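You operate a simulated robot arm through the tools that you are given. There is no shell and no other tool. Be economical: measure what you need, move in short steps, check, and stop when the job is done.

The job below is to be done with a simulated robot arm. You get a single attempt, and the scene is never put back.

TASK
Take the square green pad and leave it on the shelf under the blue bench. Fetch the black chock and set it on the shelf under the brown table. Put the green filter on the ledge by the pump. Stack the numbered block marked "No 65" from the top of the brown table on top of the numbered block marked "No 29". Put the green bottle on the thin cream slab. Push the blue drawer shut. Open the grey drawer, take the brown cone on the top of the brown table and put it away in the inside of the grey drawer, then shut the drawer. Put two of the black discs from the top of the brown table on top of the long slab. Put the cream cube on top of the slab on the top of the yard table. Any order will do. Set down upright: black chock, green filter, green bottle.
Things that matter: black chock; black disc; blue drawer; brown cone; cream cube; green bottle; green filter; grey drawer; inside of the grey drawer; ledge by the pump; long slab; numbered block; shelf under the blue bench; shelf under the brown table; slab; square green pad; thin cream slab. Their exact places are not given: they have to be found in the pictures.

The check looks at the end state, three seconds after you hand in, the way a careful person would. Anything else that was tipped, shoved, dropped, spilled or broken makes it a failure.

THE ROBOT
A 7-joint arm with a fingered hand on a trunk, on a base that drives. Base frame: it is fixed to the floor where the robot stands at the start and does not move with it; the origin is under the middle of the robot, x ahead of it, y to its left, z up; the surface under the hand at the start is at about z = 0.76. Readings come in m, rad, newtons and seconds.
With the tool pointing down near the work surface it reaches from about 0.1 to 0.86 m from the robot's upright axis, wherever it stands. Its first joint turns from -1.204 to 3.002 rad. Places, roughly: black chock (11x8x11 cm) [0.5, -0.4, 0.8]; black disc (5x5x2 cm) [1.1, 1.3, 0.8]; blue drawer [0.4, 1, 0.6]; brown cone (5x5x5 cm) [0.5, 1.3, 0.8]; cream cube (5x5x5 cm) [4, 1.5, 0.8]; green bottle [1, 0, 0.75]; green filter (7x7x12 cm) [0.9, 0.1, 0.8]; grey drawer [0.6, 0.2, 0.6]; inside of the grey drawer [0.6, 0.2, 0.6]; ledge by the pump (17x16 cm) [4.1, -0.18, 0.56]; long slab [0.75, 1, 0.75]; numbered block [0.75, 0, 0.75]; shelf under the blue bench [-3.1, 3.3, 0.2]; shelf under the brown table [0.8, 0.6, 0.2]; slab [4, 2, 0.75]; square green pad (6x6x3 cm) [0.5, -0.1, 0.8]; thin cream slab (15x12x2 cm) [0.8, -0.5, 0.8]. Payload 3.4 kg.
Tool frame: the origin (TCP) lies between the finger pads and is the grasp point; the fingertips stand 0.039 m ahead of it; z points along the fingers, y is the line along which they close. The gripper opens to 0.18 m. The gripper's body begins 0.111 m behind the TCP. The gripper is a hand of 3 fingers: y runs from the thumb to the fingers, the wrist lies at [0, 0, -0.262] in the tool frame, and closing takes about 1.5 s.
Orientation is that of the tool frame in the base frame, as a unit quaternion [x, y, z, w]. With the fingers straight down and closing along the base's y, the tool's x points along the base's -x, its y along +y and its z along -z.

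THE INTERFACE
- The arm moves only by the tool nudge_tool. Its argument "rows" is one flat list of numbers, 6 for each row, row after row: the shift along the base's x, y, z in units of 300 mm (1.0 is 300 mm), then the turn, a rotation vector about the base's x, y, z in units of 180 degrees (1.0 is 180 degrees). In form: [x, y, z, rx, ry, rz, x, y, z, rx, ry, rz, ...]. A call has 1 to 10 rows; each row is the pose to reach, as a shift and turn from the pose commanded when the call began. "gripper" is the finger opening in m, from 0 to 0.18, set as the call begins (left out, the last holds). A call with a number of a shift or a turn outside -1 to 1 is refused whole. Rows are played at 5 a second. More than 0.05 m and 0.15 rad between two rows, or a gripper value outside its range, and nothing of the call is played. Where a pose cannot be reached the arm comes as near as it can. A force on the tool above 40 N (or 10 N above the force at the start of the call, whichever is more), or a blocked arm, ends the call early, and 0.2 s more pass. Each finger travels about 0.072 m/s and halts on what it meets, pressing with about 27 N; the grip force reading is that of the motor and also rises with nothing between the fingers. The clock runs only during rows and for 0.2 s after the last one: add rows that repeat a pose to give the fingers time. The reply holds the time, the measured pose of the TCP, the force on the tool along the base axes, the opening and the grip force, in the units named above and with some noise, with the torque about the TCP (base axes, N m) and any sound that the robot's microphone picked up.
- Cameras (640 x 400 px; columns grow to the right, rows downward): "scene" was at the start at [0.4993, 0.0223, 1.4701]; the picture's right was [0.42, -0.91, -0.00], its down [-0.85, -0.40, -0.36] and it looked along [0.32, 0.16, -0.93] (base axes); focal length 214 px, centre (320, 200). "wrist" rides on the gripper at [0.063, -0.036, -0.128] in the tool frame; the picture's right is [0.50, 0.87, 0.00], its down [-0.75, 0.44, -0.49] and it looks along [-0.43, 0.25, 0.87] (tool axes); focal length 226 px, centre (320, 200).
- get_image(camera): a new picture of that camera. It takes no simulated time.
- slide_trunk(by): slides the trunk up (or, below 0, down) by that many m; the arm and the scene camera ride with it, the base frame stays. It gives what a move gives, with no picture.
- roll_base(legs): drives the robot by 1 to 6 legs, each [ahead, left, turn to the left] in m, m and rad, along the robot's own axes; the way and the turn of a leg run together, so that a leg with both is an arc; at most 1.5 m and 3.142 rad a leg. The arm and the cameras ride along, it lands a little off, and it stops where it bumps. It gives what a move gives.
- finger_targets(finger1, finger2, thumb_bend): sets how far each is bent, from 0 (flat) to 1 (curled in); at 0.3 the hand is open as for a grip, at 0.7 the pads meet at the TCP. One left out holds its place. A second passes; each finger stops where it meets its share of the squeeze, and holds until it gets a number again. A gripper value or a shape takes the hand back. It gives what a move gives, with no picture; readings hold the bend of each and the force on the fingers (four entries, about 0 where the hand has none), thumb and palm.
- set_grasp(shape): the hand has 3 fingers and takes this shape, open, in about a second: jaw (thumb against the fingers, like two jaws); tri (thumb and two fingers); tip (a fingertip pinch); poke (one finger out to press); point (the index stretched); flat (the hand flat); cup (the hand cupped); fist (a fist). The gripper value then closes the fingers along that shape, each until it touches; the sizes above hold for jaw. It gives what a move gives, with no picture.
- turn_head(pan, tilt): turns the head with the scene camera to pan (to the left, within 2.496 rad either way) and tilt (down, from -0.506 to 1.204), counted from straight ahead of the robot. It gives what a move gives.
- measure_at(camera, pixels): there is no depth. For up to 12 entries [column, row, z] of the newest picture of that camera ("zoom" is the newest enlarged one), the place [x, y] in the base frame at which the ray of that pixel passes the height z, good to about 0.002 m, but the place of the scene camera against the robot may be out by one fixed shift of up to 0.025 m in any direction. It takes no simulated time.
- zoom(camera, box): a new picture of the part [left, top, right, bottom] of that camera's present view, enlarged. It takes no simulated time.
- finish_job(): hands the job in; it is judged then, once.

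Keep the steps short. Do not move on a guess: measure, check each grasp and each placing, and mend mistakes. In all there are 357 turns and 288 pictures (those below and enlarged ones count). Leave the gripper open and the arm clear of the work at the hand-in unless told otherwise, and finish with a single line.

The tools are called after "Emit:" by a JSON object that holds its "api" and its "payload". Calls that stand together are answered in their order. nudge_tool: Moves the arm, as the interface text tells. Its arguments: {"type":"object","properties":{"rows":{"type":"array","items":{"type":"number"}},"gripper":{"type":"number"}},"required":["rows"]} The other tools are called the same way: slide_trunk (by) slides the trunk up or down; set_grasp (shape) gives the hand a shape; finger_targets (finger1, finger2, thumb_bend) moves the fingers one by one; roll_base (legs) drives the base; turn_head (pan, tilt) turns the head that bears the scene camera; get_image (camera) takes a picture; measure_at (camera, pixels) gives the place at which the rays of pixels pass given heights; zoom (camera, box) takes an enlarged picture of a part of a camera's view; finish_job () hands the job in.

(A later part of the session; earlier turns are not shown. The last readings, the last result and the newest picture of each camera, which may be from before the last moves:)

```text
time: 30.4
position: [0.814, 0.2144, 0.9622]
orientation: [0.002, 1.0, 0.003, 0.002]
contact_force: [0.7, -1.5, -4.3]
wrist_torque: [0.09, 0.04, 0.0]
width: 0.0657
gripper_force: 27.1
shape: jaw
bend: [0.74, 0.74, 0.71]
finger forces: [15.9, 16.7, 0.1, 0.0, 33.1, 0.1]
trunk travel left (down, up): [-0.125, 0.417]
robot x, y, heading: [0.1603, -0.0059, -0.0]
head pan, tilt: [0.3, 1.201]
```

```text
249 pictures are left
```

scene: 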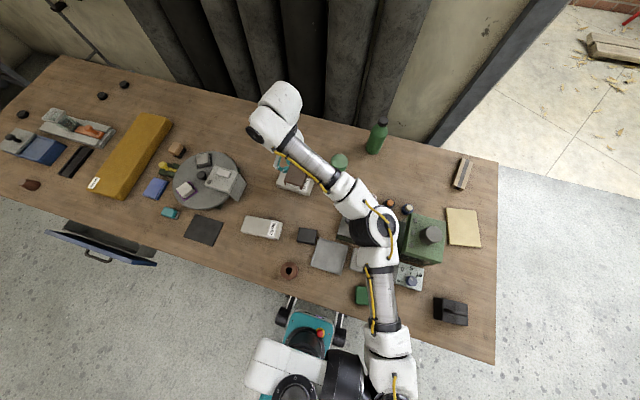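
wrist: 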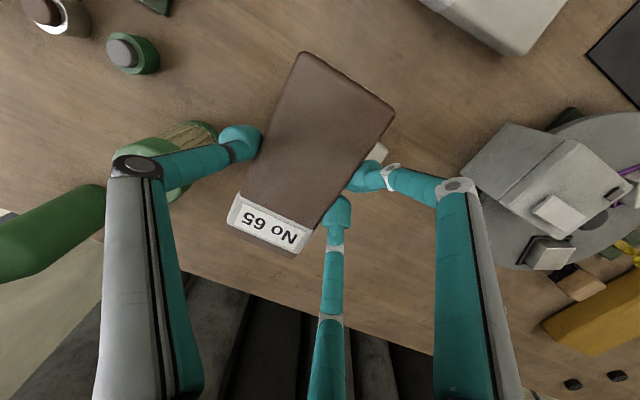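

Emit:
{"api": "zoom", "payload": {"camera": "scene", "box": [250, 140, 350, 210]}}

Emit:
{"api": "zoom", "payload": {"camera": "wrist", "box": [200, 30, 440, 270]}}

```text
5.71 times, centred on (300, 175) of scene
```

zoom: 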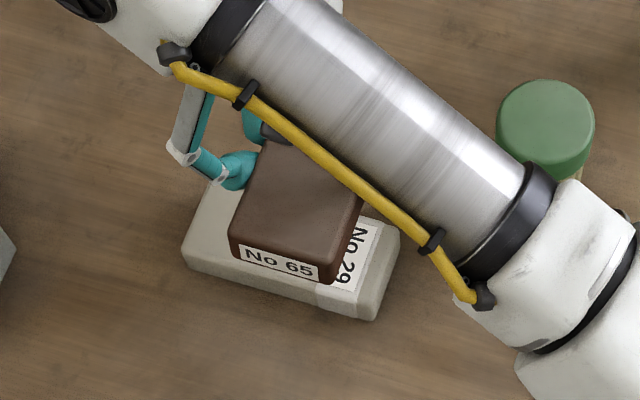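

```text
1.67 times, centred on (320, 150) of wrist
```

zoom: 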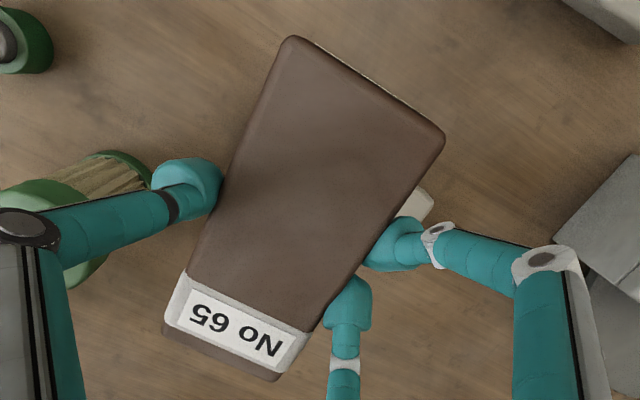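

Emit:
{"api": "nudge_tool", "payload": {"rows": [0, 0.025, -0.1, 0, 0, 0, 0, 0.025, -0.2, 0, 0, 0, 0, 0.025, -0.24, 0, 0, 0]}}

Emit:
{"api": "nudge_tool", "payload": {"rows": [0, 0, -0.015, 0, 0, 0, 0, 0, -0.03, 0, 0, 0, 0, 0, -0.045, 0, 0, 0, 0, 0, -0.06, 0, 0, 0]}}

Emit:
{"api": "zoom", "payload": {"camera": "scene", "box": [250, 140, 350, 210]}}

```text
time: 31.2
position: [0.815, 0.2226, 0.8896]
orientation: [0.001, 1.0, 0.004, 0.002]
contact_force: [1.0, 0.0, -4.3]
wrist_torque: [0.07, 0.06, 0.01]
width: 0.0657
gripper_force: 27.4
shape: jaw
bend: [0.74, 0.74, 0.71]
finger forces: [15.9, 16.7, 0.0, 0.0, 33.1, 0.0]
trunk travel left (down, up): [-0.125, 0.417]
robot x, y, heading: [0.1606, -0.0017, 0.004]
head pan, tilt: [0.3, 1.201]
```

```text
time: 32.2
position: [0.8139, 0.2252, 0.8711]
orientation: [0.002, 1.0, 0.002, 0.002]
contact_force: [1.2, -0.2, -4.0]
wrist_torque: [0.06, 0.0, 0.01]
width: 0.0655
gripper_force: 27.1
shape: jaw
bend: [0.74, 0.74, 0.71]
finger forces: [16.1, 16.7, 0.1, 0.0, 33.0, 0.0]
trunk travel left (down, up): [-0.125, 0.417]
robot x, y, heading: [0.16, -0.0031, -0.001]
head pan, tilt: [0.3, 1.201]
```

```text
5.71 times, centred on (300, 175) of scene
```

zoom: 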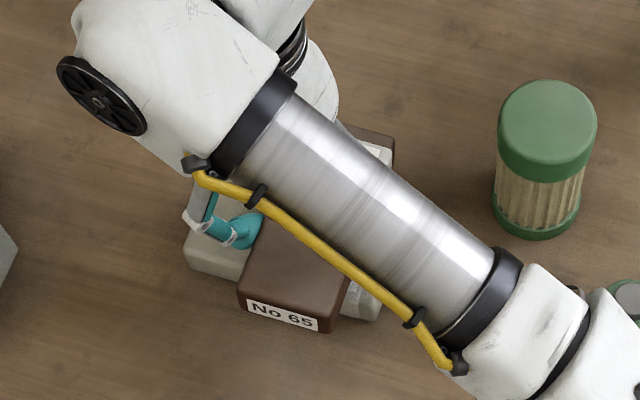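

Emit:
{"api": "nudge_tool", "payload": {"rows": [0, 0, -0.01, 0, 0, 0, 0, 0, -0.02, 0, 0, 0, 0, 0, -0.03, 0, 0, 0]}}

```text
time: 33.0
position: [0.8132, 0.2246, 0.863]
orientation: [0.002, 1.0, 0.003, 0.001]
contact_force: [0.6, -1.1, -3.0]
wrist_torque: [0.05, 0.06, 0.04]
width: 0.0655
gripper_force: 27.3
shape: jaw
bend: [0.74, 0.74, 0.71]
finger forces: [16.0, 16.7, 0.1, 0.1, 33.0, 0.1]
trunk travel left (down, up): [-0.125, 0.417]
robot x, y, heading: [0.1598, -0.0026, -0.0]
head pan, tilt: [0.3, 1.201]
```

Emit:
{"api": "nudge_tool", "payload": {"rows": [0, 0, -0.007, 0, 0, 0, 0, 0, -0.014, 0, 0, 0, 0, 0, -0.02, 0, 0, 0]}}

```text
time: 33.8
position: [0.8132, 0.2254, 0.8555]
orientation: [0.001, 1.0, 0.004, 0.001]
contact_force: [0.2, -0.2, -4.1]
wrist_torque: [0.05, 0.04, 0.0]
width: 0.0657
gripper_force: 27.0
shape: jaw
bend: [0.74, 0.74, 0.71]
finger forces: [16.1, 16.6, 0.0, 0.0, 33.0, 0.0]
trunk travel left (down, up): [-0.125, 0.417]
robot x, y, heading: [0.1637, -0.0016, 0.006]
head pan, tilt: [0.3, 1.201]
```

Emit:
{"api": "nudge_tool", "payload": {"rows": [0, 0, -0.007, 0, 0, 0, 0, 0, -0.014, 0, 0, 0, 0, 0, -0.02, 0, 0, 0]}}

Emit:
{"api": "zoom", "payload": {"camera": "scene", "box": [260, 160, 330, 210]}}

```text
time: 34.6
position: [0.8138, 0.2235, 0.8515]
orientation: [0.001, 1.0, 0.004, 0.003]
contact_force: [-0.7, 0.3, -3.2]
wrist_torque: [0.02, 0.0, -0.02]
width: 0.0656
gripper_force: 27.4
shape: jaw
bend: [0.74, 0.74, 0.71]
finger forces: [15.8, 17.0, 0.0, 0.0, 33.0, 0.1]
trunk travel left (down, up): [-0.125, 0.417]
robot x, y, heading: [0.1591, -0.0023, 0.001]
head pan, tilt: [0.3, 1.201]
```

```text
8.00 times, centred on (295, 185) of scene
```

zoom: 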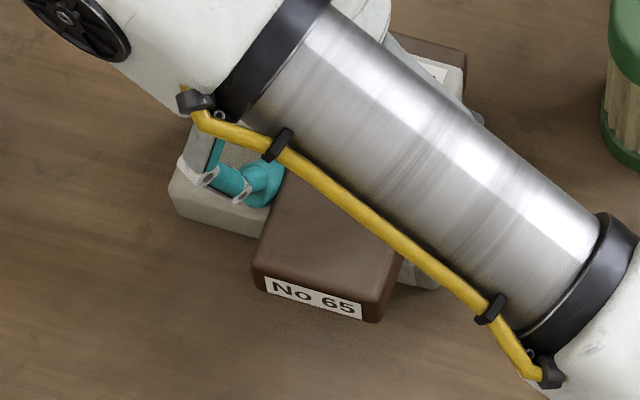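

Emit:
{"api": "nudge_tool", "payload": {"rows": [0, 0, -0.007, 0, 0, 0, 0, 0, -0.014, 0, 0, 0, 0, 0, -0.02, 0, 0, 0]}}

```text
time: 35.4
position: [0.8121, 0.2239, 0.847]
orientation: [0.001, 1.0, 0.005, 0.004]
contact_force: [0.5, 0.9, 12.2]
wrist_torque: [-0.7, 0.0, 0.03]
width: 0.0656
gripper_force: 26.9
shape: jaw
bend: [0.74, 0.74, 0.71]
finger forces: [16.4, 17.6, 0.1, 0.0, 32.7, 0.0]
trunk travel left (down, up): [-0.125, 0.417]
robot x, y, heading: [0.1589, -0.0038, -0.002]
head pan, tilt: [0.3, 1.201]
```

Contact (16 N), a bit toward the thumb side. I look in the wrist view before opening.

Emit:
{"api": "get_image", "payload": {"camera": "wrist"}}

Emit:
{"api": "zoom", "payload": {"camera": "wrist", "box": [180, 30, 440, 270]}}

```text
244 pictures are left
```

wrist: 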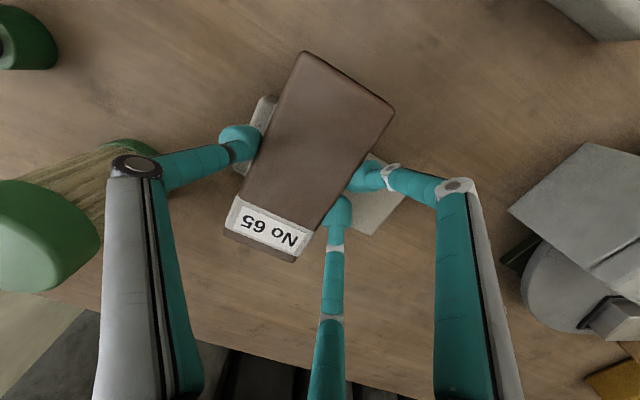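

```text
1.67 times, centred on (310, 150) of wrist
```

zoom: 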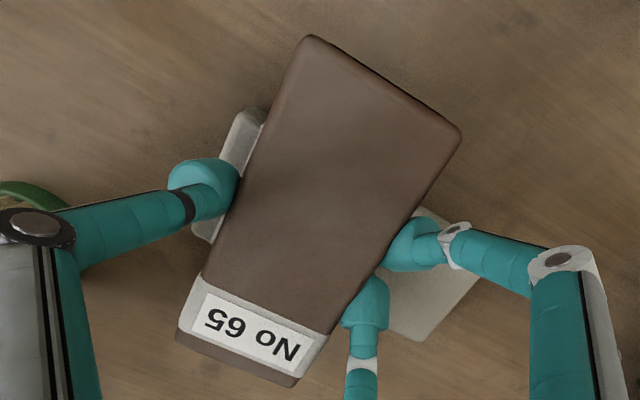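

Centred well. I ease up 3 mm to unload, then open.

Emit:
{"api": "nudge_tool", "payload": {"rows": [0, 0, 0.007, 0, 0, 0]}}

Emit:
{"api": "nudge_tool", "payload": {"rows": [0, 0, 0, 0, 0, 0, 0, 0, 0, 0, 0, 0, 0, 0, 0, 0, 0, 0, 0, 0, 0, 0, 0, 0], "gripper": 0.12}}

Emit:
{"api": "get_image", "payload": {"camera": "wrist"}}

```text
time: 35.8
position: [0.8128, 0.2243, 0.8479]
orientation: [0.001, 1.0, 0.004, 0.002]
contact_force: [1.3, 1.3, 8.6]
wrist_torque: [-0.53, -0.07, 0.04]
width: 0.0657
gripper_force: 26.8
shape: jaw
bend: [0.74, 0.74, 0.71]
finger forces: [16.3, 17.4, 0.0, 0.0, 32.7, 0.1]
trunk travel left (down, up): [-0.125, 0.417]
robot x, y, heading: [0.1641, -0.0022, 0.002]
head pan, tilt: [0.3, 1.201]
```

```text
time: 36.8
position: [0.8138, 0.2241, 0.8459]
orientation: [0.001, 1.0, 0.003, 0.002]
contact_force: [-0.9, 0.7, -0.1]
wrist_torque: [-0.02, -0.02, 0.0]
width: 0.1195
gripper_force: 0.1
shape: jaw
bend: [0.65, 0.65, 0.65]
finger forces: [0.0, 0.0, 0.1, 0.0, 0.0, 0.0]
trunk travel left (down, up): [-0.125, 0.417]
robot x, y, heading: [0.1584, 0.0012, -0.002]
head pan, tilt: [0.3, 1.201]
```

```text
242 pictures are left
```

wrist: 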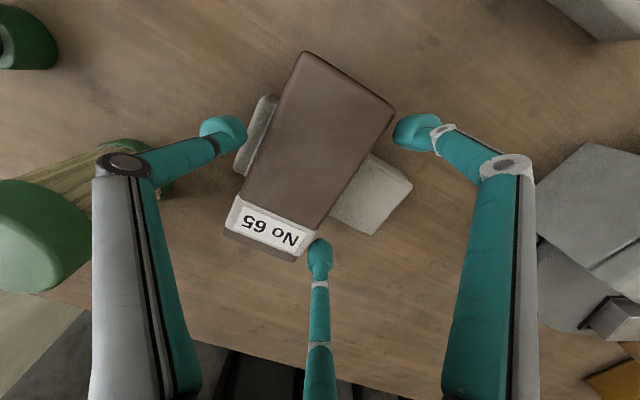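

Stacked and still. Now I raise the tool straight up and take the next view.

Emit:
{"api": "nudge_tool", "payload": {"rows": [0, 0, 0.12, 0, 0, 0, 0, 0, 0.25, 0, 0, 0, 0, 0, 0.4, 0, 0, 0, 0, 0, 0.55, 0, 0, 0]}}

Emit:
{"api": "get_image", "payload": {"camera": "wrist"}}

```text
time: 37.8
position: [0.8112, 0.2251, 1.0142]
orientation: [0.001, 1.0, 0.003, 0.002]
contact_force: [-0.3, -0.1, -0.1]
wrist_torque: [0.0, 0.02, 0.01]
width: 0.1196
gripper_force: 0.1
shape: jaw
bend: [0.65, 0.65, 0.65]
finger forces: [0.1, 0.0, 0.0, 0.0, 0.0, 0.0]
trunk travel left (down, up): [-0.125, 0.417]
robot x, y, heading: [0.1611, -0.002, -0.002]
head pan, tilt: [0.3, 1.201]
```

```text
241 pictures are left
```

wrist: 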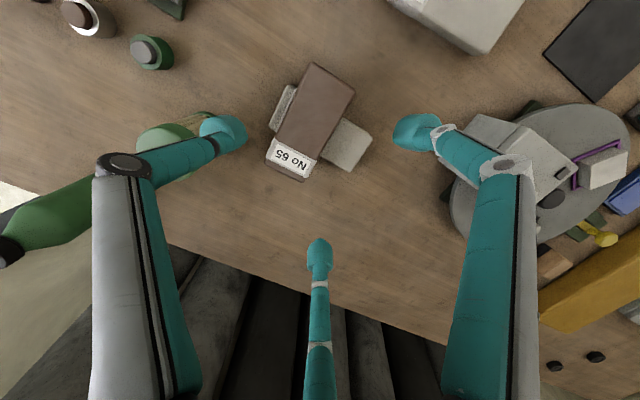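

Stack stands. Now the green bottle: I estimate its place and height from the scene picture.

Emit:
{"api": "get_image", "payload": {"camera": "scene"}}

Emit:
{"api": "zoom", "payload": {"camera": "scene", "box": [310, 90, 510, 260]}}

```text
240 pictures are left
```

scene: 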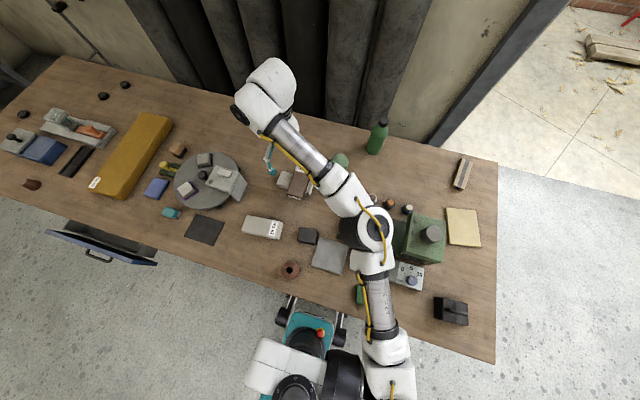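

```text
2.35 times, centred on (410, 175) of scene
```

zoom: 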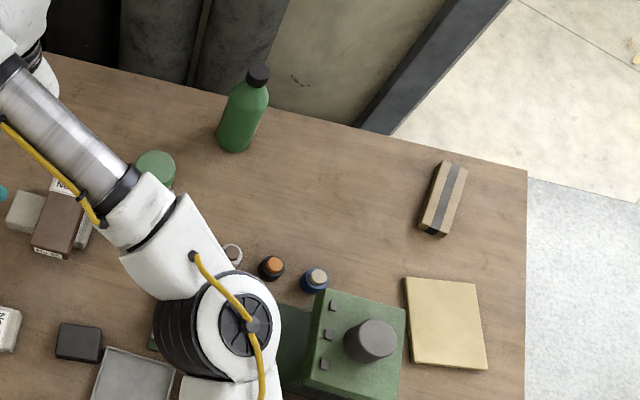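

Emit:
{"api": "measure_at", "payload": {"camera": "zoom", "pixels": [[235, 140, 0.77], [257, 75, 0.95], [257, 75, 0.97], [257, 75, 0.99], [257, 75, 1.01], [405, 278, 0.78], [478, 286, 0.78], [487, 366, 0.78], [410, 357, 0.78], [232, 252, 0.79], [315, 277, 0.8], [370, 335, 0.9]]}}

```text
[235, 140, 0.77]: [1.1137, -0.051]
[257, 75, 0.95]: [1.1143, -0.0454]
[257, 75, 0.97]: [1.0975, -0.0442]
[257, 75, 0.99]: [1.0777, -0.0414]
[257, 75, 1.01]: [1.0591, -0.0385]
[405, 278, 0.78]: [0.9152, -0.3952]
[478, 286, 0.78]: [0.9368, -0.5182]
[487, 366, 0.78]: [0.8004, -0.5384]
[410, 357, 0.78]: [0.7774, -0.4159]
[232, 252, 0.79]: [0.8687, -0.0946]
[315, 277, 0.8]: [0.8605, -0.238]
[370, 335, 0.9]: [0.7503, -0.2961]
```

Bottle ≈ (1.094, −0.055), ~0.19 m tall; slab centre ≈ (0.837, −0.471). I drive right 0.2 m and 0.09 m ahead for reach.

Emit:
{"api": "roll_base", "payload": {"legs": [[0, -0.2, 0], [0.09, 0, 0]]}}

Emit:
{"api": "get_image", "payload": {"camera": "scene"}}

```text
time: 40.1
position: [0.9046, 0.0252, 1.0112]
orientation: [0.002, 1.0, 0.003, 0.0]
contact_force: [0.6, 0.5, 0.1]
wrist_torque: [-0.01, 0.04, -0.04]
width: 0.1198
gripper_force: 0.0
shape: jaw
bend: [0.65, 0.65, 0.65]
finger forces: [0.0, 0.1, 0.0, 0.0, 0.1, 0.1]
trunk travel left (down, up): [-0.125, 0.417]
robot x, y, heading: [0.247, -0.2028, 0.001]
head pan, tilt: [0.3, 1.201]
```

```text
238 pictures are left
```

scene: 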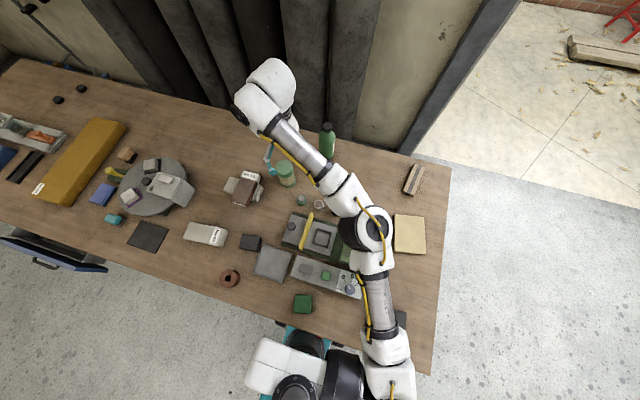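

I check the clearance between the arm's lower link and the black chock near (400,318).

Emit:
{"api": "zoom", "payload": {"camera": "scene", "box": [260, 250, 460, 400]}}

```text
2.67 times, centred on (360, 325) of scene
```

zoom: 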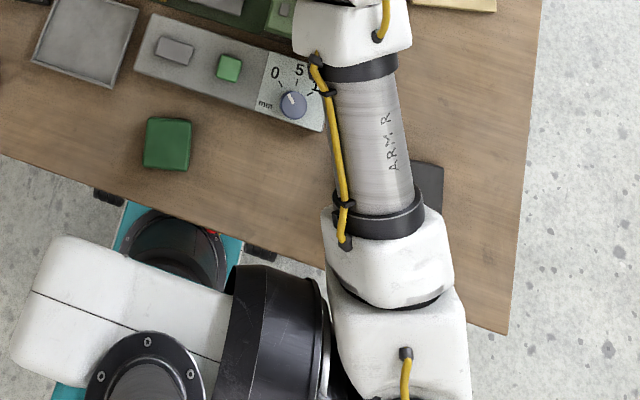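

Shoulder is high, clear. I open fully and bring the hand toward the bottle so that it enters through the gap between thumb and front finger.

Emit:
{"api": "nudge_tool", "payload": {"rows": [0, 0, 0, 0, 0, 0, 0, 0, 0, 0, 0, 0, 0.12, -0.05, 0, 0, 0, 0, 0.24, -0.1, 0, 0, 0, 0, 0.36, -0.15, -0.03, 0, 0, 0, 0.45, -0.183, -0.06, 0, 0, 0], "gripper": 0.18}}

Emit:
{"api": "get_image", "payload": {"camera": "wrist"}}

Emit:
{"api": "zoom", "payload": {"camera": "scene", "box": [220, 60, 400, 220]}}

```text
time: 41.5
position: [0.9822, -0.0314, 0.9967]
orientation: [0.0, 1.0, 0.002, 0.004]
contact_force: [0.1, 0.1, -0.4]
wrist_torque: [-0.02, -0.01, 0.03]
width: 0.1798
gripper_force: 0.1
shape: jaw
bend: [0.3, 0.3, 0.3]
finger forces: [0.0, 0.0, 0.0, 0.0, 0.0, 0.0]
out of reach, approached as far as the arm can: row 4, 5, 6
trunk travel left (down, up): [-0.125, 0.417]
robot x, y, heading: [0.2518, -0.202, 0.001]
head pan, tilt: [0.3, 1.201]
```

```text
236 pictures are left
```

wrist: 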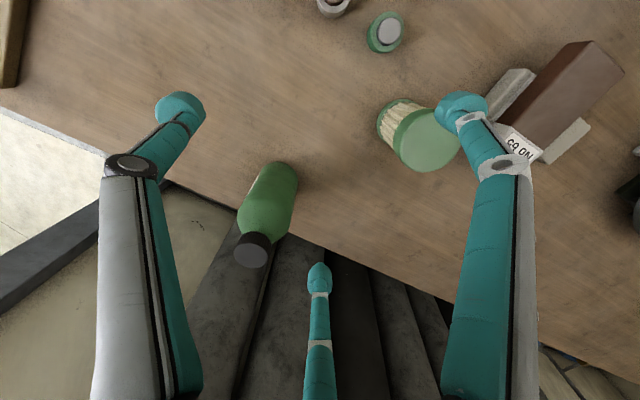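

```text
2.50 times, centred on (310, 140) of scene
```

zoom: 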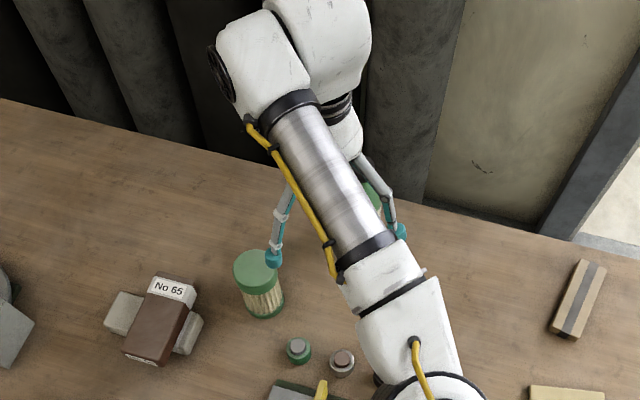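

Emit:
{"api": "measure_at", "payload": {"camera": "wrist", "pixels": [[255, 243, 0.95], [255, 243, 0.93], [256, 252, 0.95], [272, 183, 0.78], [272, 175, 0.77], [420, 143, 0.88], [398, 118, 0.765]]}}

Emit:
{"api": "zoom", "payload": {"camera": "wrist", "box": [220, 70, 480, 280]}}

```text
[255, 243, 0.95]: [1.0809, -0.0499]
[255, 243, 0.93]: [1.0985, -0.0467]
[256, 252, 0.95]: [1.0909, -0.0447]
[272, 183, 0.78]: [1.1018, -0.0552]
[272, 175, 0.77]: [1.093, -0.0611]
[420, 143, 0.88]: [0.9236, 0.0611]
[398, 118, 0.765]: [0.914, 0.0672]
```

```text
1.90 times, centred on (350, 175) of wrist
```

zoom: 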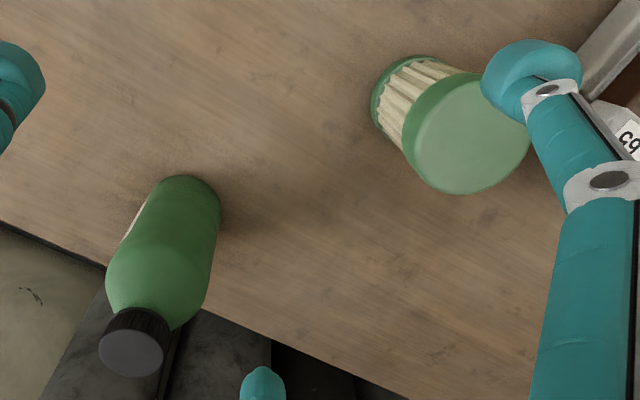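

Bottle ≈ (1.092, −0.05). The shoulder sits on the robot's right, so I shift the base 0.2 m left to gain reach toward it.

Emit:
{"api": "roll_base", "payload": {"legs": [[0, 0.22, 0]]}}

Emit:
{"api": "nudge_tool", "payload": {"rows": [0, -0.13, 0, 0, 0, 0, 0, -0.27, 0, 0, 0, 0, 0, -0.4, 0, 0, 0, 0, 0, -0.53, 0, 0, 0, 0, 0, -0.67, 0, 0, 0, 0]}}

```text
time: 43.2
position: [0.9829, 0.1794, 0.9968]
orientation: [0.002, 1.0, 0.006, 0.003]
contact_force: [0.3, 0.0, 0.8]
wrist_torque: [0.07, 0.01, 0.01]
width: 0.1799
gripper_force: 0.0
shape: jaw
bend: [0.3, 0.3, 0.3]
finger forces: [0.0, 0.0, 0.1, 0.0, 0.0, 0.0]
trunk travel left (down, up): [-0.125, 0.417]
robot x, y, heading: [0.2475, 0.0158, 0.005]
head pan, tilt: [0.3, 1.201]
```

```text
time: 44.4
position: [0.9778, -0.0152, 1.0004]
orientation: [0.001, 1.0, 0.003, 0.007]
contact_force: [-0.4, -0.3, 0.3]
wrist_torque: [0.01, 0.04, 0.01]
width: 0.1797
gripper_force: 0.0
shape: jaw
bend: [0.3, 0.3, 0.3]
finger forces: [0.0, 0.0, 0.1, 0.0, 0.0, 0.0]
trunk travel left (down, up): [-0.125, 0.417]
robot x, y, heading: [0.2497, 0.0197, 0.004]
head pan, tilt: [0.3, 1.201]
```

Emit:
{"api": "nudge_tool", "payload": {"rows": [0.14, -0.04, 0, 0, 0, 0, 0.27, -0.08, -0.05, 0, 0, 0, 0.37, -0.117, -0.13, 0, 0, 0, 0.37, -0.117, -0.2, 0, 0, 0]}}

Emit:
{"api": "get_image", "payload": {"camera": "wrist"}}

```text
time: 45.4
position: [1.0936, -0.0501, 0.9391]
orientation: [0.002, 1.0, 0.004, 0.006]
contact_force: [0.2, -0.9, -0.6]
wrist_torque: [0.06, 0.0, 0.01]
width: 0.1802
gripper_force: 0.0
shape: jaw
bend: [0.3, 0.3, 0.3]
finger forces: [0.0, 0.0, 0.0, 0.0, 0.1, 0.0]
out of reach, approached as far as the arm can: row 3
trunk travel left (down, up): [-0.125, 0.417]
robot x, y, heading: [0.2488, 0.0193, 0.005]
head pan, tilt: [0.3, 1.201]
```

```text
233 pictures are left
```

wrist: 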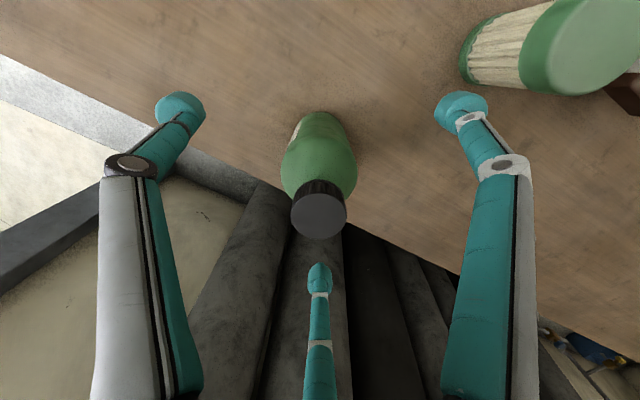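

Emit:
{"api": "measure_at", "payload": {"camera": "wrist", "pixels": [[320, 214, 0.95], [320, 214, 0.93], [320, 120, 0.77]]}}

Emit:
{"api": "nudge_tool", "payload": {"rows": [0, 0, -0.1, 0, 0, 0, 0, 0, -0.2, 0, 0, 0, 0, 0, -0.25, 0, 0, 0]}}

Emit:
{"api": "get_image", "payload": {"camera": "wrist"}}

```text
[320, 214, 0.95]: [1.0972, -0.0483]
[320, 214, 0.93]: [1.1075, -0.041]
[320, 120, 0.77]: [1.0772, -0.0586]
```

```text
time: 46.2
position: [1.0924, -0.0329, 0.8808]
orientation: [-0.027, 1.0, -0.003, 0.003]
contact_force: [-0.3, 1.0, -0.1]
wrist_torque: [0.08, 0.03, -0.02]
width: 0.1799
gripper_force: 0.0
shape: jaw
bend: [0.3, 0.3, 0.3]
finger forces: [0.0, 0.0, 0.1, 0.1, 0.0, 0.0]
out of reach, approached as far as the arm can: row 2, 3
trunk travel left (down, up): [-0.125, 0.417]
robot x, y, heading: [0.2555, 0.0173, -0.002]
head pan, tilt: [0.3, 1.201]
```

```text
232 pictures are left
```

wrist: 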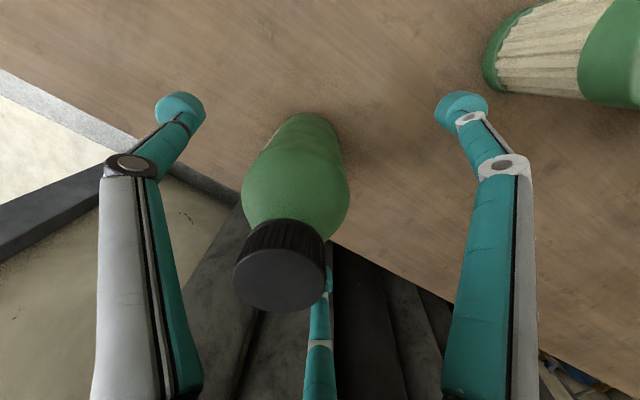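

Reach ended at z≈0.88 with a small drift. I bring y back to −0.05 at this height.

Emit:
{"api": "nudge_tool", "payload": {"rows": [0, -0.057, 0.02, 0, 0, 0.017]}}

Emit:
{"api": "get_image", "payload": {"camera": "wrist"}}

```text
time: 46.6
position: [1.0915, -0.0674, 0.8661]
orientation: [-0.024, 1.0, 0.004, 0.002]
contact_force: [0.0, 0.3, 0.3]
wrist_torque: [-0.02, 0.05, -0.04]
width: 0.1797
gripper_force: 0.0
shape: jaw
bend: [0.3, 0.3, 0.3]
finger forces: [0.1, 0.0, 0.0, 0.0, 0.0, 0.1]
trunk travel left (down, up): [-0.125, 0.417]
robot x, y, heading: [0.2487, 0.0142, 0.007]
head pan, tilt: [0.3, 1.201]
```

```text
231 pictures are left
```

wrist: 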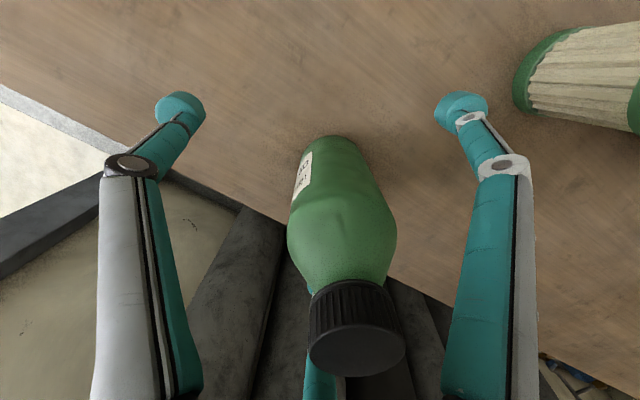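

Emit:
{"api": "nudge_tool", "payload": {"rows": [0, 0.05, 0, 0, 0, -0.017, 0, 0.05, 0, 0, 0, -0.017]}}

Emit:
{"api": "get_image", "payload": {"camera": "wrist"}}

```text
time: 47.2
position: [1.0892, -0.0501, 0.871]
orientation: [0.002, 1.0, 0.003, 0.006]
contact_force: [-0.1, -0.9, -0.3]
wrist_torque: [0.03, 0.01, -0.04]
width: 0.1797
gripper_force: 0.1
shape: jaw
bend: [0.3, 0.3, 0.3]
finger forces: [0.0, 0.1, 0.0, 0.1, 0.0, 0.1]
trunk travel left (down, up): [-0.125, 0.417]
robot x, y, heading: [0.2477, 0.0183, -0.0]
head pan, tilt: [0.3, 1.201]
```

```text
230 pictures are left
```

wrist: 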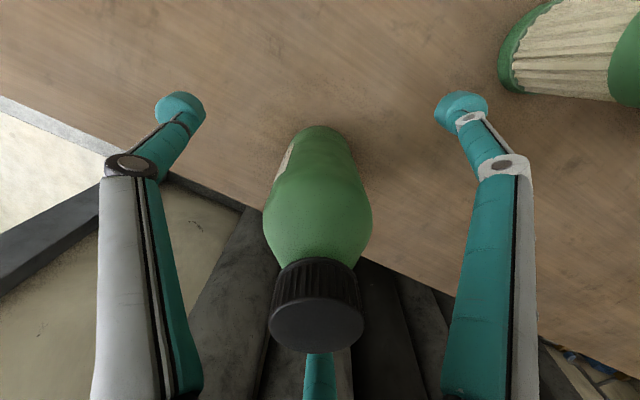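

Centred at z 0.871. Close.

Emit:
{"api": "nudge_tool", "payload": {"rows": [0, 0, 0, 0, 0, 0, 0, 0, 0, 0, 0, 0, 0, 0, 0, 0, 0, 0, 0, 0, 0, 0, 0, 0, 0, 0, 0, 0, 0, 0, 0, 0, 0, 0, 0, 0, 0, 0, 0, 0, 0, 0, 0, 0, 0, 0, 0, 0], "gripper": 0.02}}

Emit:
{"api": "get_image", "payload": {"camera": "wrist"}}

```text
time: 49.0
position: [1.0918, -0.0506, 0.87]
orientation: [0.001, 1.0, 0.003, 0.004]
contact_force: [-0.3, 0.1, -0.1]
wrist_torque: [0.0, 0.04, 0.0]
width: 0.06
gripper_force: 27.0
shape: jaw
bend: [0.72, 0.72, 0.75]
finger forces: [24.1, 25.2, 0.0, 0.0, 24.4, 0.0]
trunk travel left (down, up): [-0.125, 0.417]
robot x, y, heading: [0.252, 0.0147, 0.002]
head pan, tilt: [0.3, 1.201]
```

```text
229 pictures are left
```

wrist: 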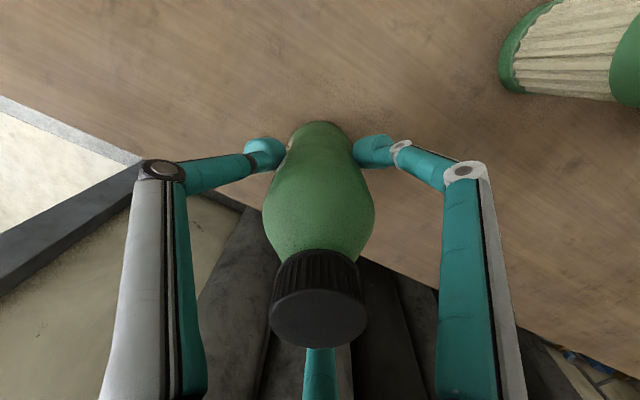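

Gripped on all three. Lift 3 cm, then continue up while drawing back from the reach limit.

Emit:
{"api": "nudge_tool", "payload": {"rows": [0, 0, 0.06, 0, 0, 0, -0.03, 0, 0.14, 0, 0, 0, -0.12, -0.03, 0.22, 0, 0, 0, -0.22, -0.08, 0.3, 0, 0, 0]}}

Emit:
{"api": "get_image", "payload": {"camera": "scene"}}

```text
time: 50.0
position: [1.0492, -0.078, 0.9867]
orientation: [0.001, 1.0, -0.018, 0.021]
contact_force: [-0.6, 2.5, -8.8]
wrist_torque: [0.16, 0.06, -0.02]
width: 0.0593
gripper_force: 26.8
shape: jaw
bend: [0.72, 0.71, 0.75]
finger forces: [25.7, 26.5, 0.1, 0.0, 24.3, 0.0]
out of reach, approached as far as the arm can: row 3, 4
trunk travel left (down, up): [-0.125, 0.417]
robot x, y, heading: [0.2516, 0.0198, 0.002]
head pan, tilt: [0.3, 1.201]
```

```text
228 pictures are left
```

scene: 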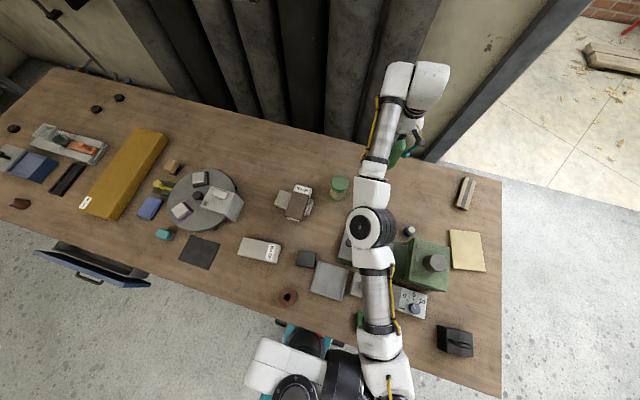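

Emit:
{"api": "nudge_tool", "payload": {"rows": [-0.06, -0.14, 0, 0, 0, 0, -0.12, -0.28, 0, 0, 0, 0, -0.18, -0.42, 0, 0, 0, 0, -0.24, -0.56, 0, 0, 0, 0, -0.3, -0.7, 0, 0, 0, 0, -0.36, -0.84, 0, 0, 0, 0]}}

Emit:
{"api": "get_image", "payload": {"camera": "wrist"}}

Emit:
{"api": "get_image", "payload": {"camera": "scene"}}

```text
time: 51.4
position: [0.9424, -0.3327, 0.9673]
orientation: [0.002, 1.0, 0.004, 0.006]
contact_force: [-0.3, 0.1, -4.4]
wrist_torque: [-0.02, 0.05, 0.0]
width: 0.0591
gripper_force: 27.0
shape: jaw
bend: [0.72, 0.71, 0.75]
finger forces: [23.8, 26.3, 0.0, 0.0, 25.7, 0.0]
out of reach, approached as far as the arm can: row 1, 2, 3, 4
trunk travel left (down, up): [-0.125, 0.417]
robot x, y, heading: [0.2506, 0.0176, 0.004]
head pan, tilt: [0.3, 1.201]
```

```text
227 pictures are left
```

wrist: 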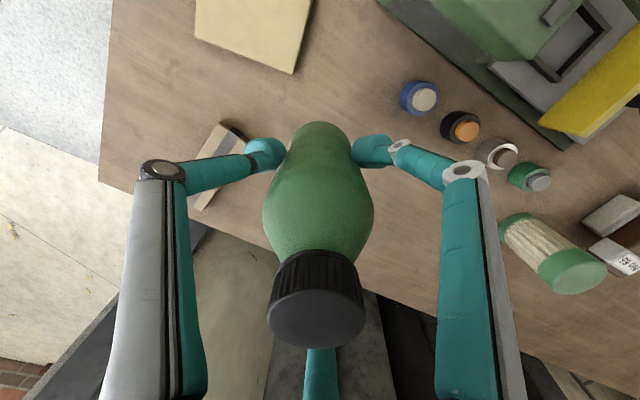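

```text
226 pictures are left
```

scene: 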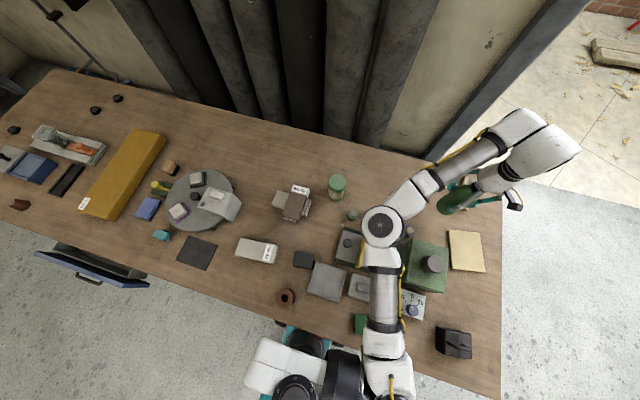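

Emit:
{"api": "measure_at", "payload": {"camera": "wrist", "pixels": [[293, 73, 0.78], [195, 37, 0.78], [313, 0, 0.78]]}}

Emit:
{"api": "nudge_tool", "payload": {"rows": [-0.1, -0.12, 0, 0, 0, 0, -0.2, -0.24, 0, 0, 0, 0, -0.3, -0.36, 0, 0, 0, 0, -0.35, -0.46, 0, 0, 0, 0]}}

Emit:
{"api": "get_image", "payload": {"camera": "wrist"}}

Emit:
{"api": "get_image", "payload": {"camera": "scene"}}

```text
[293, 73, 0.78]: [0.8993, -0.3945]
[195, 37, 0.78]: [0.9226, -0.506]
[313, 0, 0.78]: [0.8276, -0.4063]
```

```text
time: 52.4
position: [0.8387, -0.4677, 0.9676]
orientation: [0.0, 1.0, 0.004, 0.006]
contact_force: [0.3, 0.8, -4.5]
wrist_torque: [-0.01, 0.02, -0.02]
width: 0.0588
gripper_force: 26.8
shape: jaw
bend: [0.72, 0.71, 0.75]
finger forces: [23.6, 26.3, 0.0, 0.0, 25.6, 0.0]
trunk travel left (down, up): [-0.125, 0.417]
robot x, y, heading: [0.2532, 0.0163, -0.001]
head pan, tilt: [0.3, 1.201]
```

```text
225 pictures are left
```

wrist: 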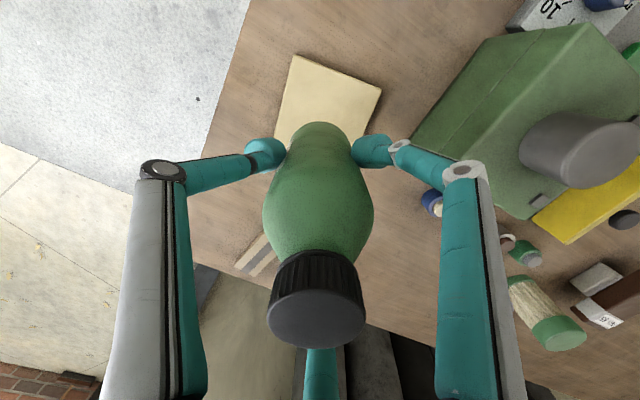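

```text
224 pictures are left
```

scene: 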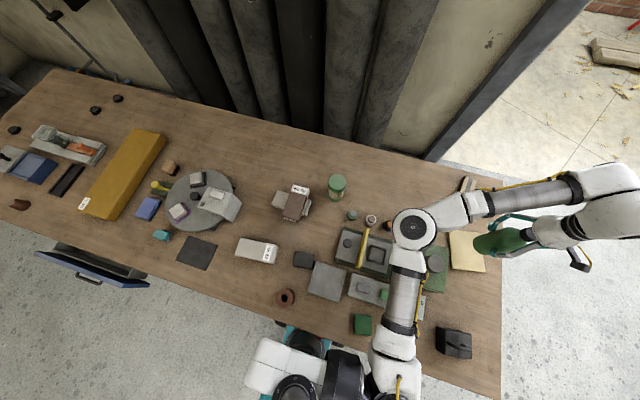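

Over the slab. I check the pump tower's near corner clearance before lowering.

Emit:
{"api": "measure_at", "payload": {"camera": "wrist", "pixels": [[413, 145, 0.86], [413, 145, 0.78], [527, 218, 0.86], [575, 30, 0.86], [290, 55, 0.78], [380, 90, 0.78]]}}

```text
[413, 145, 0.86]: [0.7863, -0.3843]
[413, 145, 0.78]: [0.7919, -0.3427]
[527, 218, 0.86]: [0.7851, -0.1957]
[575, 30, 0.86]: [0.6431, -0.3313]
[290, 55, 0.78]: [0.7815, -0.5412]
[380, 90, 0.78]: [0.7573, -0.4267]
```

Clear by ~6 cm. Slab centre (0.840, −0.467). I lower the bottle.

Emit:
{"api": "nudge_tool", "payload": {"rows": [0, 0, -0.1, 0, 0, 0, 0, 0, -0.17, 0, 0, 0, 0, 0, -0.2, 0, 0, 0, 0, 0, -0.22, 0, 0, 0]}}

Emit:
{"api": "nudge_tool", "payload": {"rows": [0, 0, -0.01, 0, 0, 0, 0, 0, -0.02, 0, 0, 0]}}

```text
time: 53.4
position: [0.8374, -0.4679, 0.901]
orientation: [0.001, 1.0, 0.003, 0.005]
contact_force: [-1.5, 0.1, -4.8]
wrist_torque: [-0.03, 0.02, 0.01]
width: 0.0589
gripper_force: 26.8
shape: jaw
bend: [0.72, 0.71, 0.75]
finger forces: [23.7, 26.4, 0.1, 0.1, 25.5, 0.0]
trunk travel left (down, up): [-0.125, 0.417]
robot x, y, heading: [0.2503, 0.0181, 0.006]
head pan, tilt: [0.3, 1.201]
```

```text
time: 54.0
position: [0.8386, -0.4689, 0.8942]
orientation: [0.001, 1.0, 0.004, 0.006]
contact_force: [-0.6, -0.1, -4.5]
wrist_torque: [-0.01, 0.02, 0.02]
width: 0.0587
gripper_force: 26.8
shape: jaw
bend: [0.72, 0.71, 0.75]
finger forces: [23.5, 26.3, 0.1, 0.0, 25.4, 0.0]
trunk travel left (down, up): [-0.125, 0.417]
robot x, y, heading: [0.2466, 0.0163, 0.009]
head pan, tilt: [0.3, 1.201]
```

Emit:
{"api": "nudge_tool", "payload": {"rows": [0, 0, -0.007, 0, 0, 0, 0, 0, -0.014, 0, 0, 0]}}

Emit:
{"api": "nudge_tool", "payload": {"rows": [0, 0, -0.007, 0, 0, 0, 0, 0, -0.01, 0, 0, 0]}}

```text
time: 54.6
position: [0.8401, -0.4681, 0.8906]
orientation: [0.001, 1.0, 0.004, 0.005]
contact_force: [0.2, 0.4, -5.6]
wrist_torque: [0.01, 0.01, -0.02]
width: 0.0589
gripper_force: 27.6
shape: jaw
bend: [0.72, 0.71, 0.75]
finger forces: [23.6, 26.4, 0.1, 0.0, 25.5, 0.0]
trunk travel left (down, up): [-0.125, 0.417]
robot x, y, heading: [0.2493, 0.0172, 0.011]
head pan, tilt: [0.3, 1.201]
```

```text
time: 55.2
position: [0.8381, -0.4683, 0.888]
orientation: [0.002, 1.0, 0.004, 0.005]
contact_force: [-0.5, 0.5, -4.1]
wrist_torque: [-0.01, 0.06, 0.02]
width: 0.0591
gripper_force: 26.8
shape: jaw
bend: [0.72, 0.71, 0.75]
finger forces: [23.6, 26.4, 0.0, 0.0, 25.5, 0.1]
trunk travel left (down, up): [-0.125, 0.417]
robot x, y, heading: [0.2496, 0.0168, -0.001]
head pan, tilt: [0.3, 1.201]
```

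Emit:
{"api": "nudge_tool", "payload": {"rows": [0, 0, -0.007, 0, 0, 0, 0, 0, -0.01, 0, 0, 0]}}

Emit:
{"api": "nudge_tool", "payload": {"rows": [0, 0, -0.007, 0, 0, 0, 0, 0, -0.01, 0, 0, 0]}}

Emit:
{"api": "zoom", "payload": {"camera": "scene", "box": [420, 180, 540, 290]}}

```text
time: 55.8
position: [0.8392, -0.4685, 0.8855]
orientation: [0.002, 1.0, 0.005, 0.006]
contact_force: [0.3, 1.4, -5.0]
wrist_torque: [-0.01, 0.03, 0.0]
width: 0.0591
gripper_force: 27.2
shape: jaw
bend: [0.72, 0.71, 0.75]
finger forces: [23.6, 26.3, 0.1, 0.0, 25.4, 0.1]
trunk travel left (down, up): [-0.125, 0.417]
robot x, y, heading: [0.2491, 0.0146, 0.004]
head pan, tilt: [0.3, 1.201]
```

```text
time: 56.4
position: [0.8385, -0.467, 0.8833]
orientation: [0.002, 1.0, 0.003, 0.007]
contact_force: [0.4, -0.5, 0.2]
wrist_torque: [-0.05, -0.02, -0.01]
width: 0.0594
gripper_force: 27.1
shape: jaw
bend: [0.72, 0.71, 0.75]
finger forces: [23.8, 26.7, 0.1, 0.0, 25.8, 0.0]
trunk travel left (down, up): [-0.125, 0.417]
robot x, y, heading: [0.2506, 0.019, -0.001]
head pan, tilt: [0.3, 1.201]
```

```text
3.64 times, centred on (480, 235) of scene
```

zoom: 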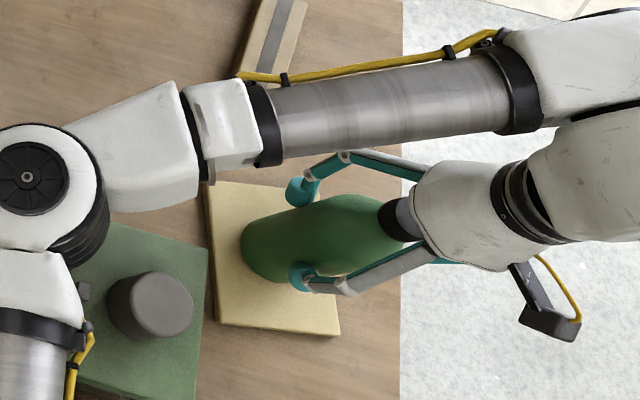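

The weight has gone onto the slab (force −5 → 0). Release.

Emit:
{"api": "nudge_tool", "payload": {"rows": [0, 0, -0.003, 0, 0, 0, 0, 0, -0.003, 0, 0, 0, 0, 0, -0.003, 0, 0, 0, 0, 0, -0.003, 0, 0, 0, 0, 0, -0.003, 0, 0, 0, 0, 0, -0.003, 0, 0, 0], "gripper": 0.15}}

Emit:
{"api": "get_image", "payload": {"camera": "wrist"}}

```text
time: 57.8
position: [0.8379, -0.4667, 0.8813]
orientation: [0.002, 1.0, 0.004, 0.006]
contact_force: [0.1, -0.4, 0.3]
wrist_torque: [0.01, 0.01, -0.01]
width: 0.1499
gripper_force: 0.0
shape: jaw
bend: [0.52, 0.52, 0.52]
finger forces: [0.1, 0.1, 0.0, 0.0, 0.1, 0.0]
trunk travel left (down, up): [-0.125, 0.417]
robot x, y, heading: [0.2482, 0.012, 0.003]
head pan, tilt: [0.3, 1.201]
```

```text
222 pictures are left
```

wrist: 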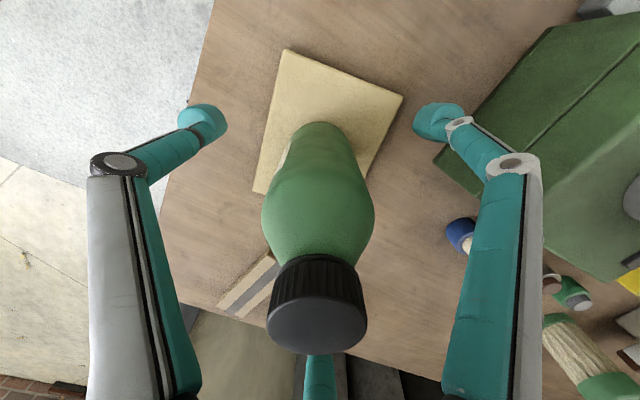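

Bottle stands upright on the slab. I raise the hand straight up.

Emit:
{"api": "nudge_tool", "payload": {"rows": [0, 0, 0.15, 0, 0, 0, 0, 0, 0.3, 0, 0, 0, 0, 0, 0.45, 0, 0, 0, 0, 0, 0.55, 0, 0, 0]}}

Emit:
{"api": "get_image", "payload": {"camera": "wrist"}}

```text
time: 58.8
position: [0.838, -0.4674, 1.0469]
orientation: [0.002, 1.0, 0.003, 0.006]
contact_force: [0.2, -0.4, 1.0]
wrist_torque: [0.01, -0.06, -0.01]
width: 0.1499
gripper_force: 0.0
shape: jaw
bend: [0.52, 0.52, 0.52]
finger forces: [0.1, 0.1, 0.0, 0.0, 0.1, 0.0]
trunk travel left (down, up): [-0.125, 0.417]
robot x, y, heading: [0.2503, 0.0151, 0.004]
head pan, tilt: [0.3, 1.201]
```

```text
221 pictures are left
```

wrist: 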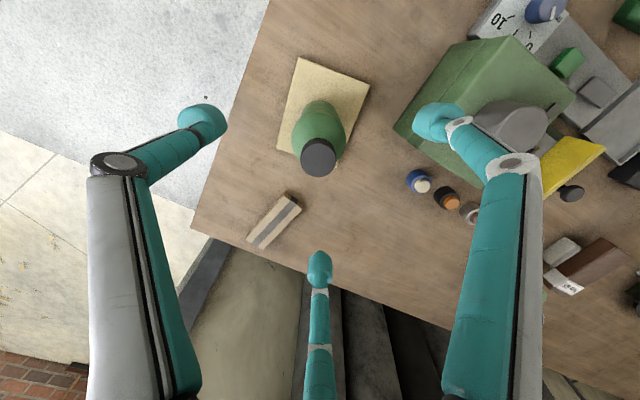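

Now the green filter. I carry the hand at z 1.05 over toward (0.912, 0.066).

Emit:
{"api": "nudge_tool", "payload": {"rows": [0.02, 0.15, 0, 0, 0, 0, 0.04, 0.3, 0, 0, 0, 0, 0.06, 0.45, 0, 0, 0, 0, 0.08, 0.6, 0, 0, 0, 0, 0.1, 0.75, 0, 0, 0, 0, 0.12, 0.9, 0, 0, 0, 0]}}

Emit:
{"api": "nudge_tool", "payload": {"rows": [0.02, 0.15, 0, 0, 0, 0, 0.04, 0.3, 0, 0, 0, 0, 0.06, 0.45, 0, 0, 0, 0, 0.09, 0.6, 0, 0, 0, 0, 0.11, 0.75, 0, 0, 0, 0, 0.127, 0.877, 0, 0, 0, 0], "gripper": 0.18}}

Emit:
{"api": "get_image", "payload": {"camera": "wrist"}}

```text
time: 60.2
position: [0.8707, -0.3292, 1.0456]
orientation: [0.001, 1.0, 0.003, 0.007]
contact_force: [-1.0, -0.3, -0.1]
wrist_torque: [0.02, 0.01, 0.01]
width: 0.1499
gripper_force: 0.0
shape: jaw
bend: [0.52, 0.52, 0.52]
finger forces: [0.1, 0.0, 0.1, 0.1, 0.1, 0.0]
out of reach, approached as far as the arm can: row 3, 4, 5, 6
trunk travel left (down, up): [-0.125, 0.417]
robot x, y, heading: [0.2488, 0.0164, 0.004]
head pan, tilt: [0.3, 1.201]
```

```text
time: 61.6
position: [0.9128, -0.2781, 1.1098]
orientation: [0.001, 1.0, 0.003, 0.008]
contact_force: [0.4, -0.1, 0.6]
wrist_torque: [-0.09, -0.01, 0.0]
width: 0.1801
gripper_force: 0.1
shape: jaw
bend: [0.3, 0.3, 0.3]
finger forces: [0.1, 0.1, 0.1, 0.0, 0.0, 0.1]
out of reach, approached as far as the arm can: row 1, 2, 3, 4, 5, 6
trunk travel left (down, up): [-0.125, 0.417]
robot x, y, heading: [0.2501, 0.019, 0.002]
head pan, tilt: [0.3, 1.201]
```

```text
220 pictures are left
```

wrist: 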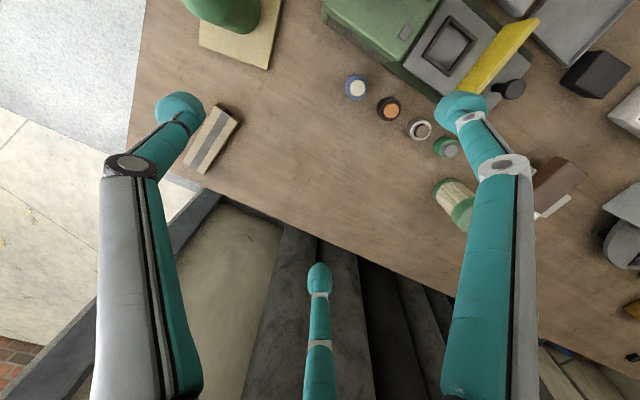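

The arm got caught in a poor configuration. I draw the hand back toward the robot, then left.

Emit:
{"api": "nudge_tool", "payload": {"rows": [-0.15, 0.02, 0, 0, 0, 0, -0.3, 0.04, 0, 0, 0, 0, -0.45, 0.06, 0, 0, 0, 0, -0.6, 0.08, 0, 0, 0, 0, -0.75, 0.1, 0, 0, 0, 0]}}

Emit:
{"api": "nudge_tool", "payload": {"rows": [0, 0.15, 0, 0, 0, 0, 0, 0.3, 0, 0, 0, 0, 0, 0.45, 0, 0, 0, 0, 0, 0.6, 0, 0, 0, 0, 0, 0.75, 0, 0, 0, 0, 0, 0.9, 0, 0, 0, 0]}}

Emit:
{"api": "get_image", "payload": {"camera": "scene"}}

```text
time: 62.8
position: [0.7627, -0.3458, 1.1217]
orientation: [0.002, 1.0, 0.007, 0.004]
contact_force: [0.5, -0.9, 0.2]
wrist_torque: [0.0, 0.03, 0.01]
width: 0.1797
gripper_force: 0.0
shape: jaw
bend: [0.3, 0.3, 0.3]
finger forces: [0.1, 0.1, 0.0, 0.0, 0.1, 0.0]
out of reach, approached as far as the arm can: row 2, 3, 4, 5
trunk travel left (down, up): [-0.125, 0.417]
robot x, y, heading: [0.2513, 0.0158, 0.002]
head pan, tilt: [0.3, 1.201]
```

```text
time: 64.2
position: [0.8774, -0.1434, 1.197]
orientation: [0.002, 1.0, 0.004, 0.006]
contact_force: [-0.1, -0.7, -0.6]
wrist_torque: [0.03, -0.07, 0.02]
width: 0.1801
gripper_force: 0.1
shape: jaw
bend: [0.3, 0.3, 0.3]
finger forces: [0.0, 0.1, 0.1, 0.0, 0.0, 0.0]
out of reach, approached as far as the arm can: row 1, 2, 3, 4, 5, 6
trunk travel left (down, up): [-0.125, 0.417]
robot x, y, heading: [0.252, 0.0184, 0.003]
head pan, tilt: [0.3, 1.201]
```

```text
219 pictures are left
```

scene: 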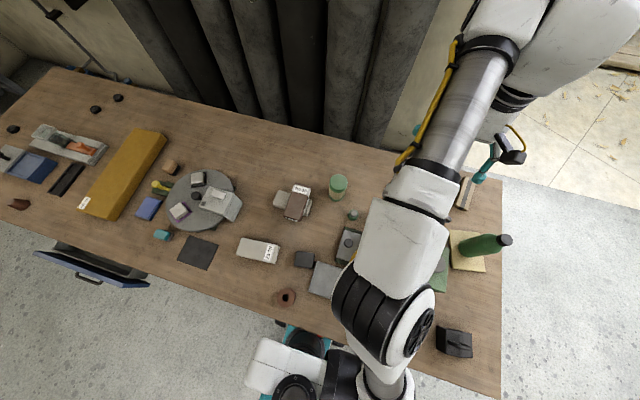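

Emit:
{"api": "nudge_tool", "payload": {"rows": [-0.05, 0.1, -0.1, 0, 0, 0, -0.1, 0.2, -0.2, 0, 0, 0, -0.12, 0.33, -0.3, 0, 0, 0, -0.12, 0.46, -0.4, 0, 0, 0, -0.12, 0.58, -0.5, 0, 0, 0]}}

Emit:
{"api": "get_image", "payload": {"camera": "scene"}}

```text
time: 65.4
position: [0.8824, -0.1421, 1.1922]
orientation: [0.001, 1.0, 0.005, 0.005]
contact_force: [0.3, -0.2, 0.8]
wrist_torque: [0.03, 0.0, -0.01]
width: 0.1803
gripper_force: 0.0
shape: jaw
bend: [0.3, 0.3, 0.3]
finger forces: [0.0, 0.1, 0.1, 0.1, 0.1, 0.0]
out of reach, approached as far as the arm can: row 1, 2, 3, 4, 5
trunk travel left (down, up): [-0.125, 0.417]
robot x, y, heading: [0.2487, 0.0185, 0.002]
head pan, tilt: [0.3, 1.201]
```

```text
218 pictures are left
```

scene: 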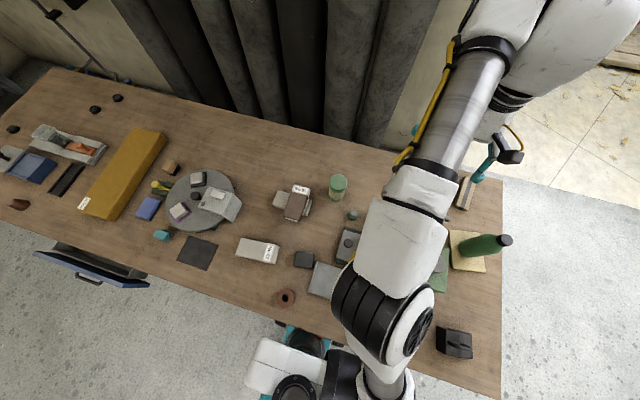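

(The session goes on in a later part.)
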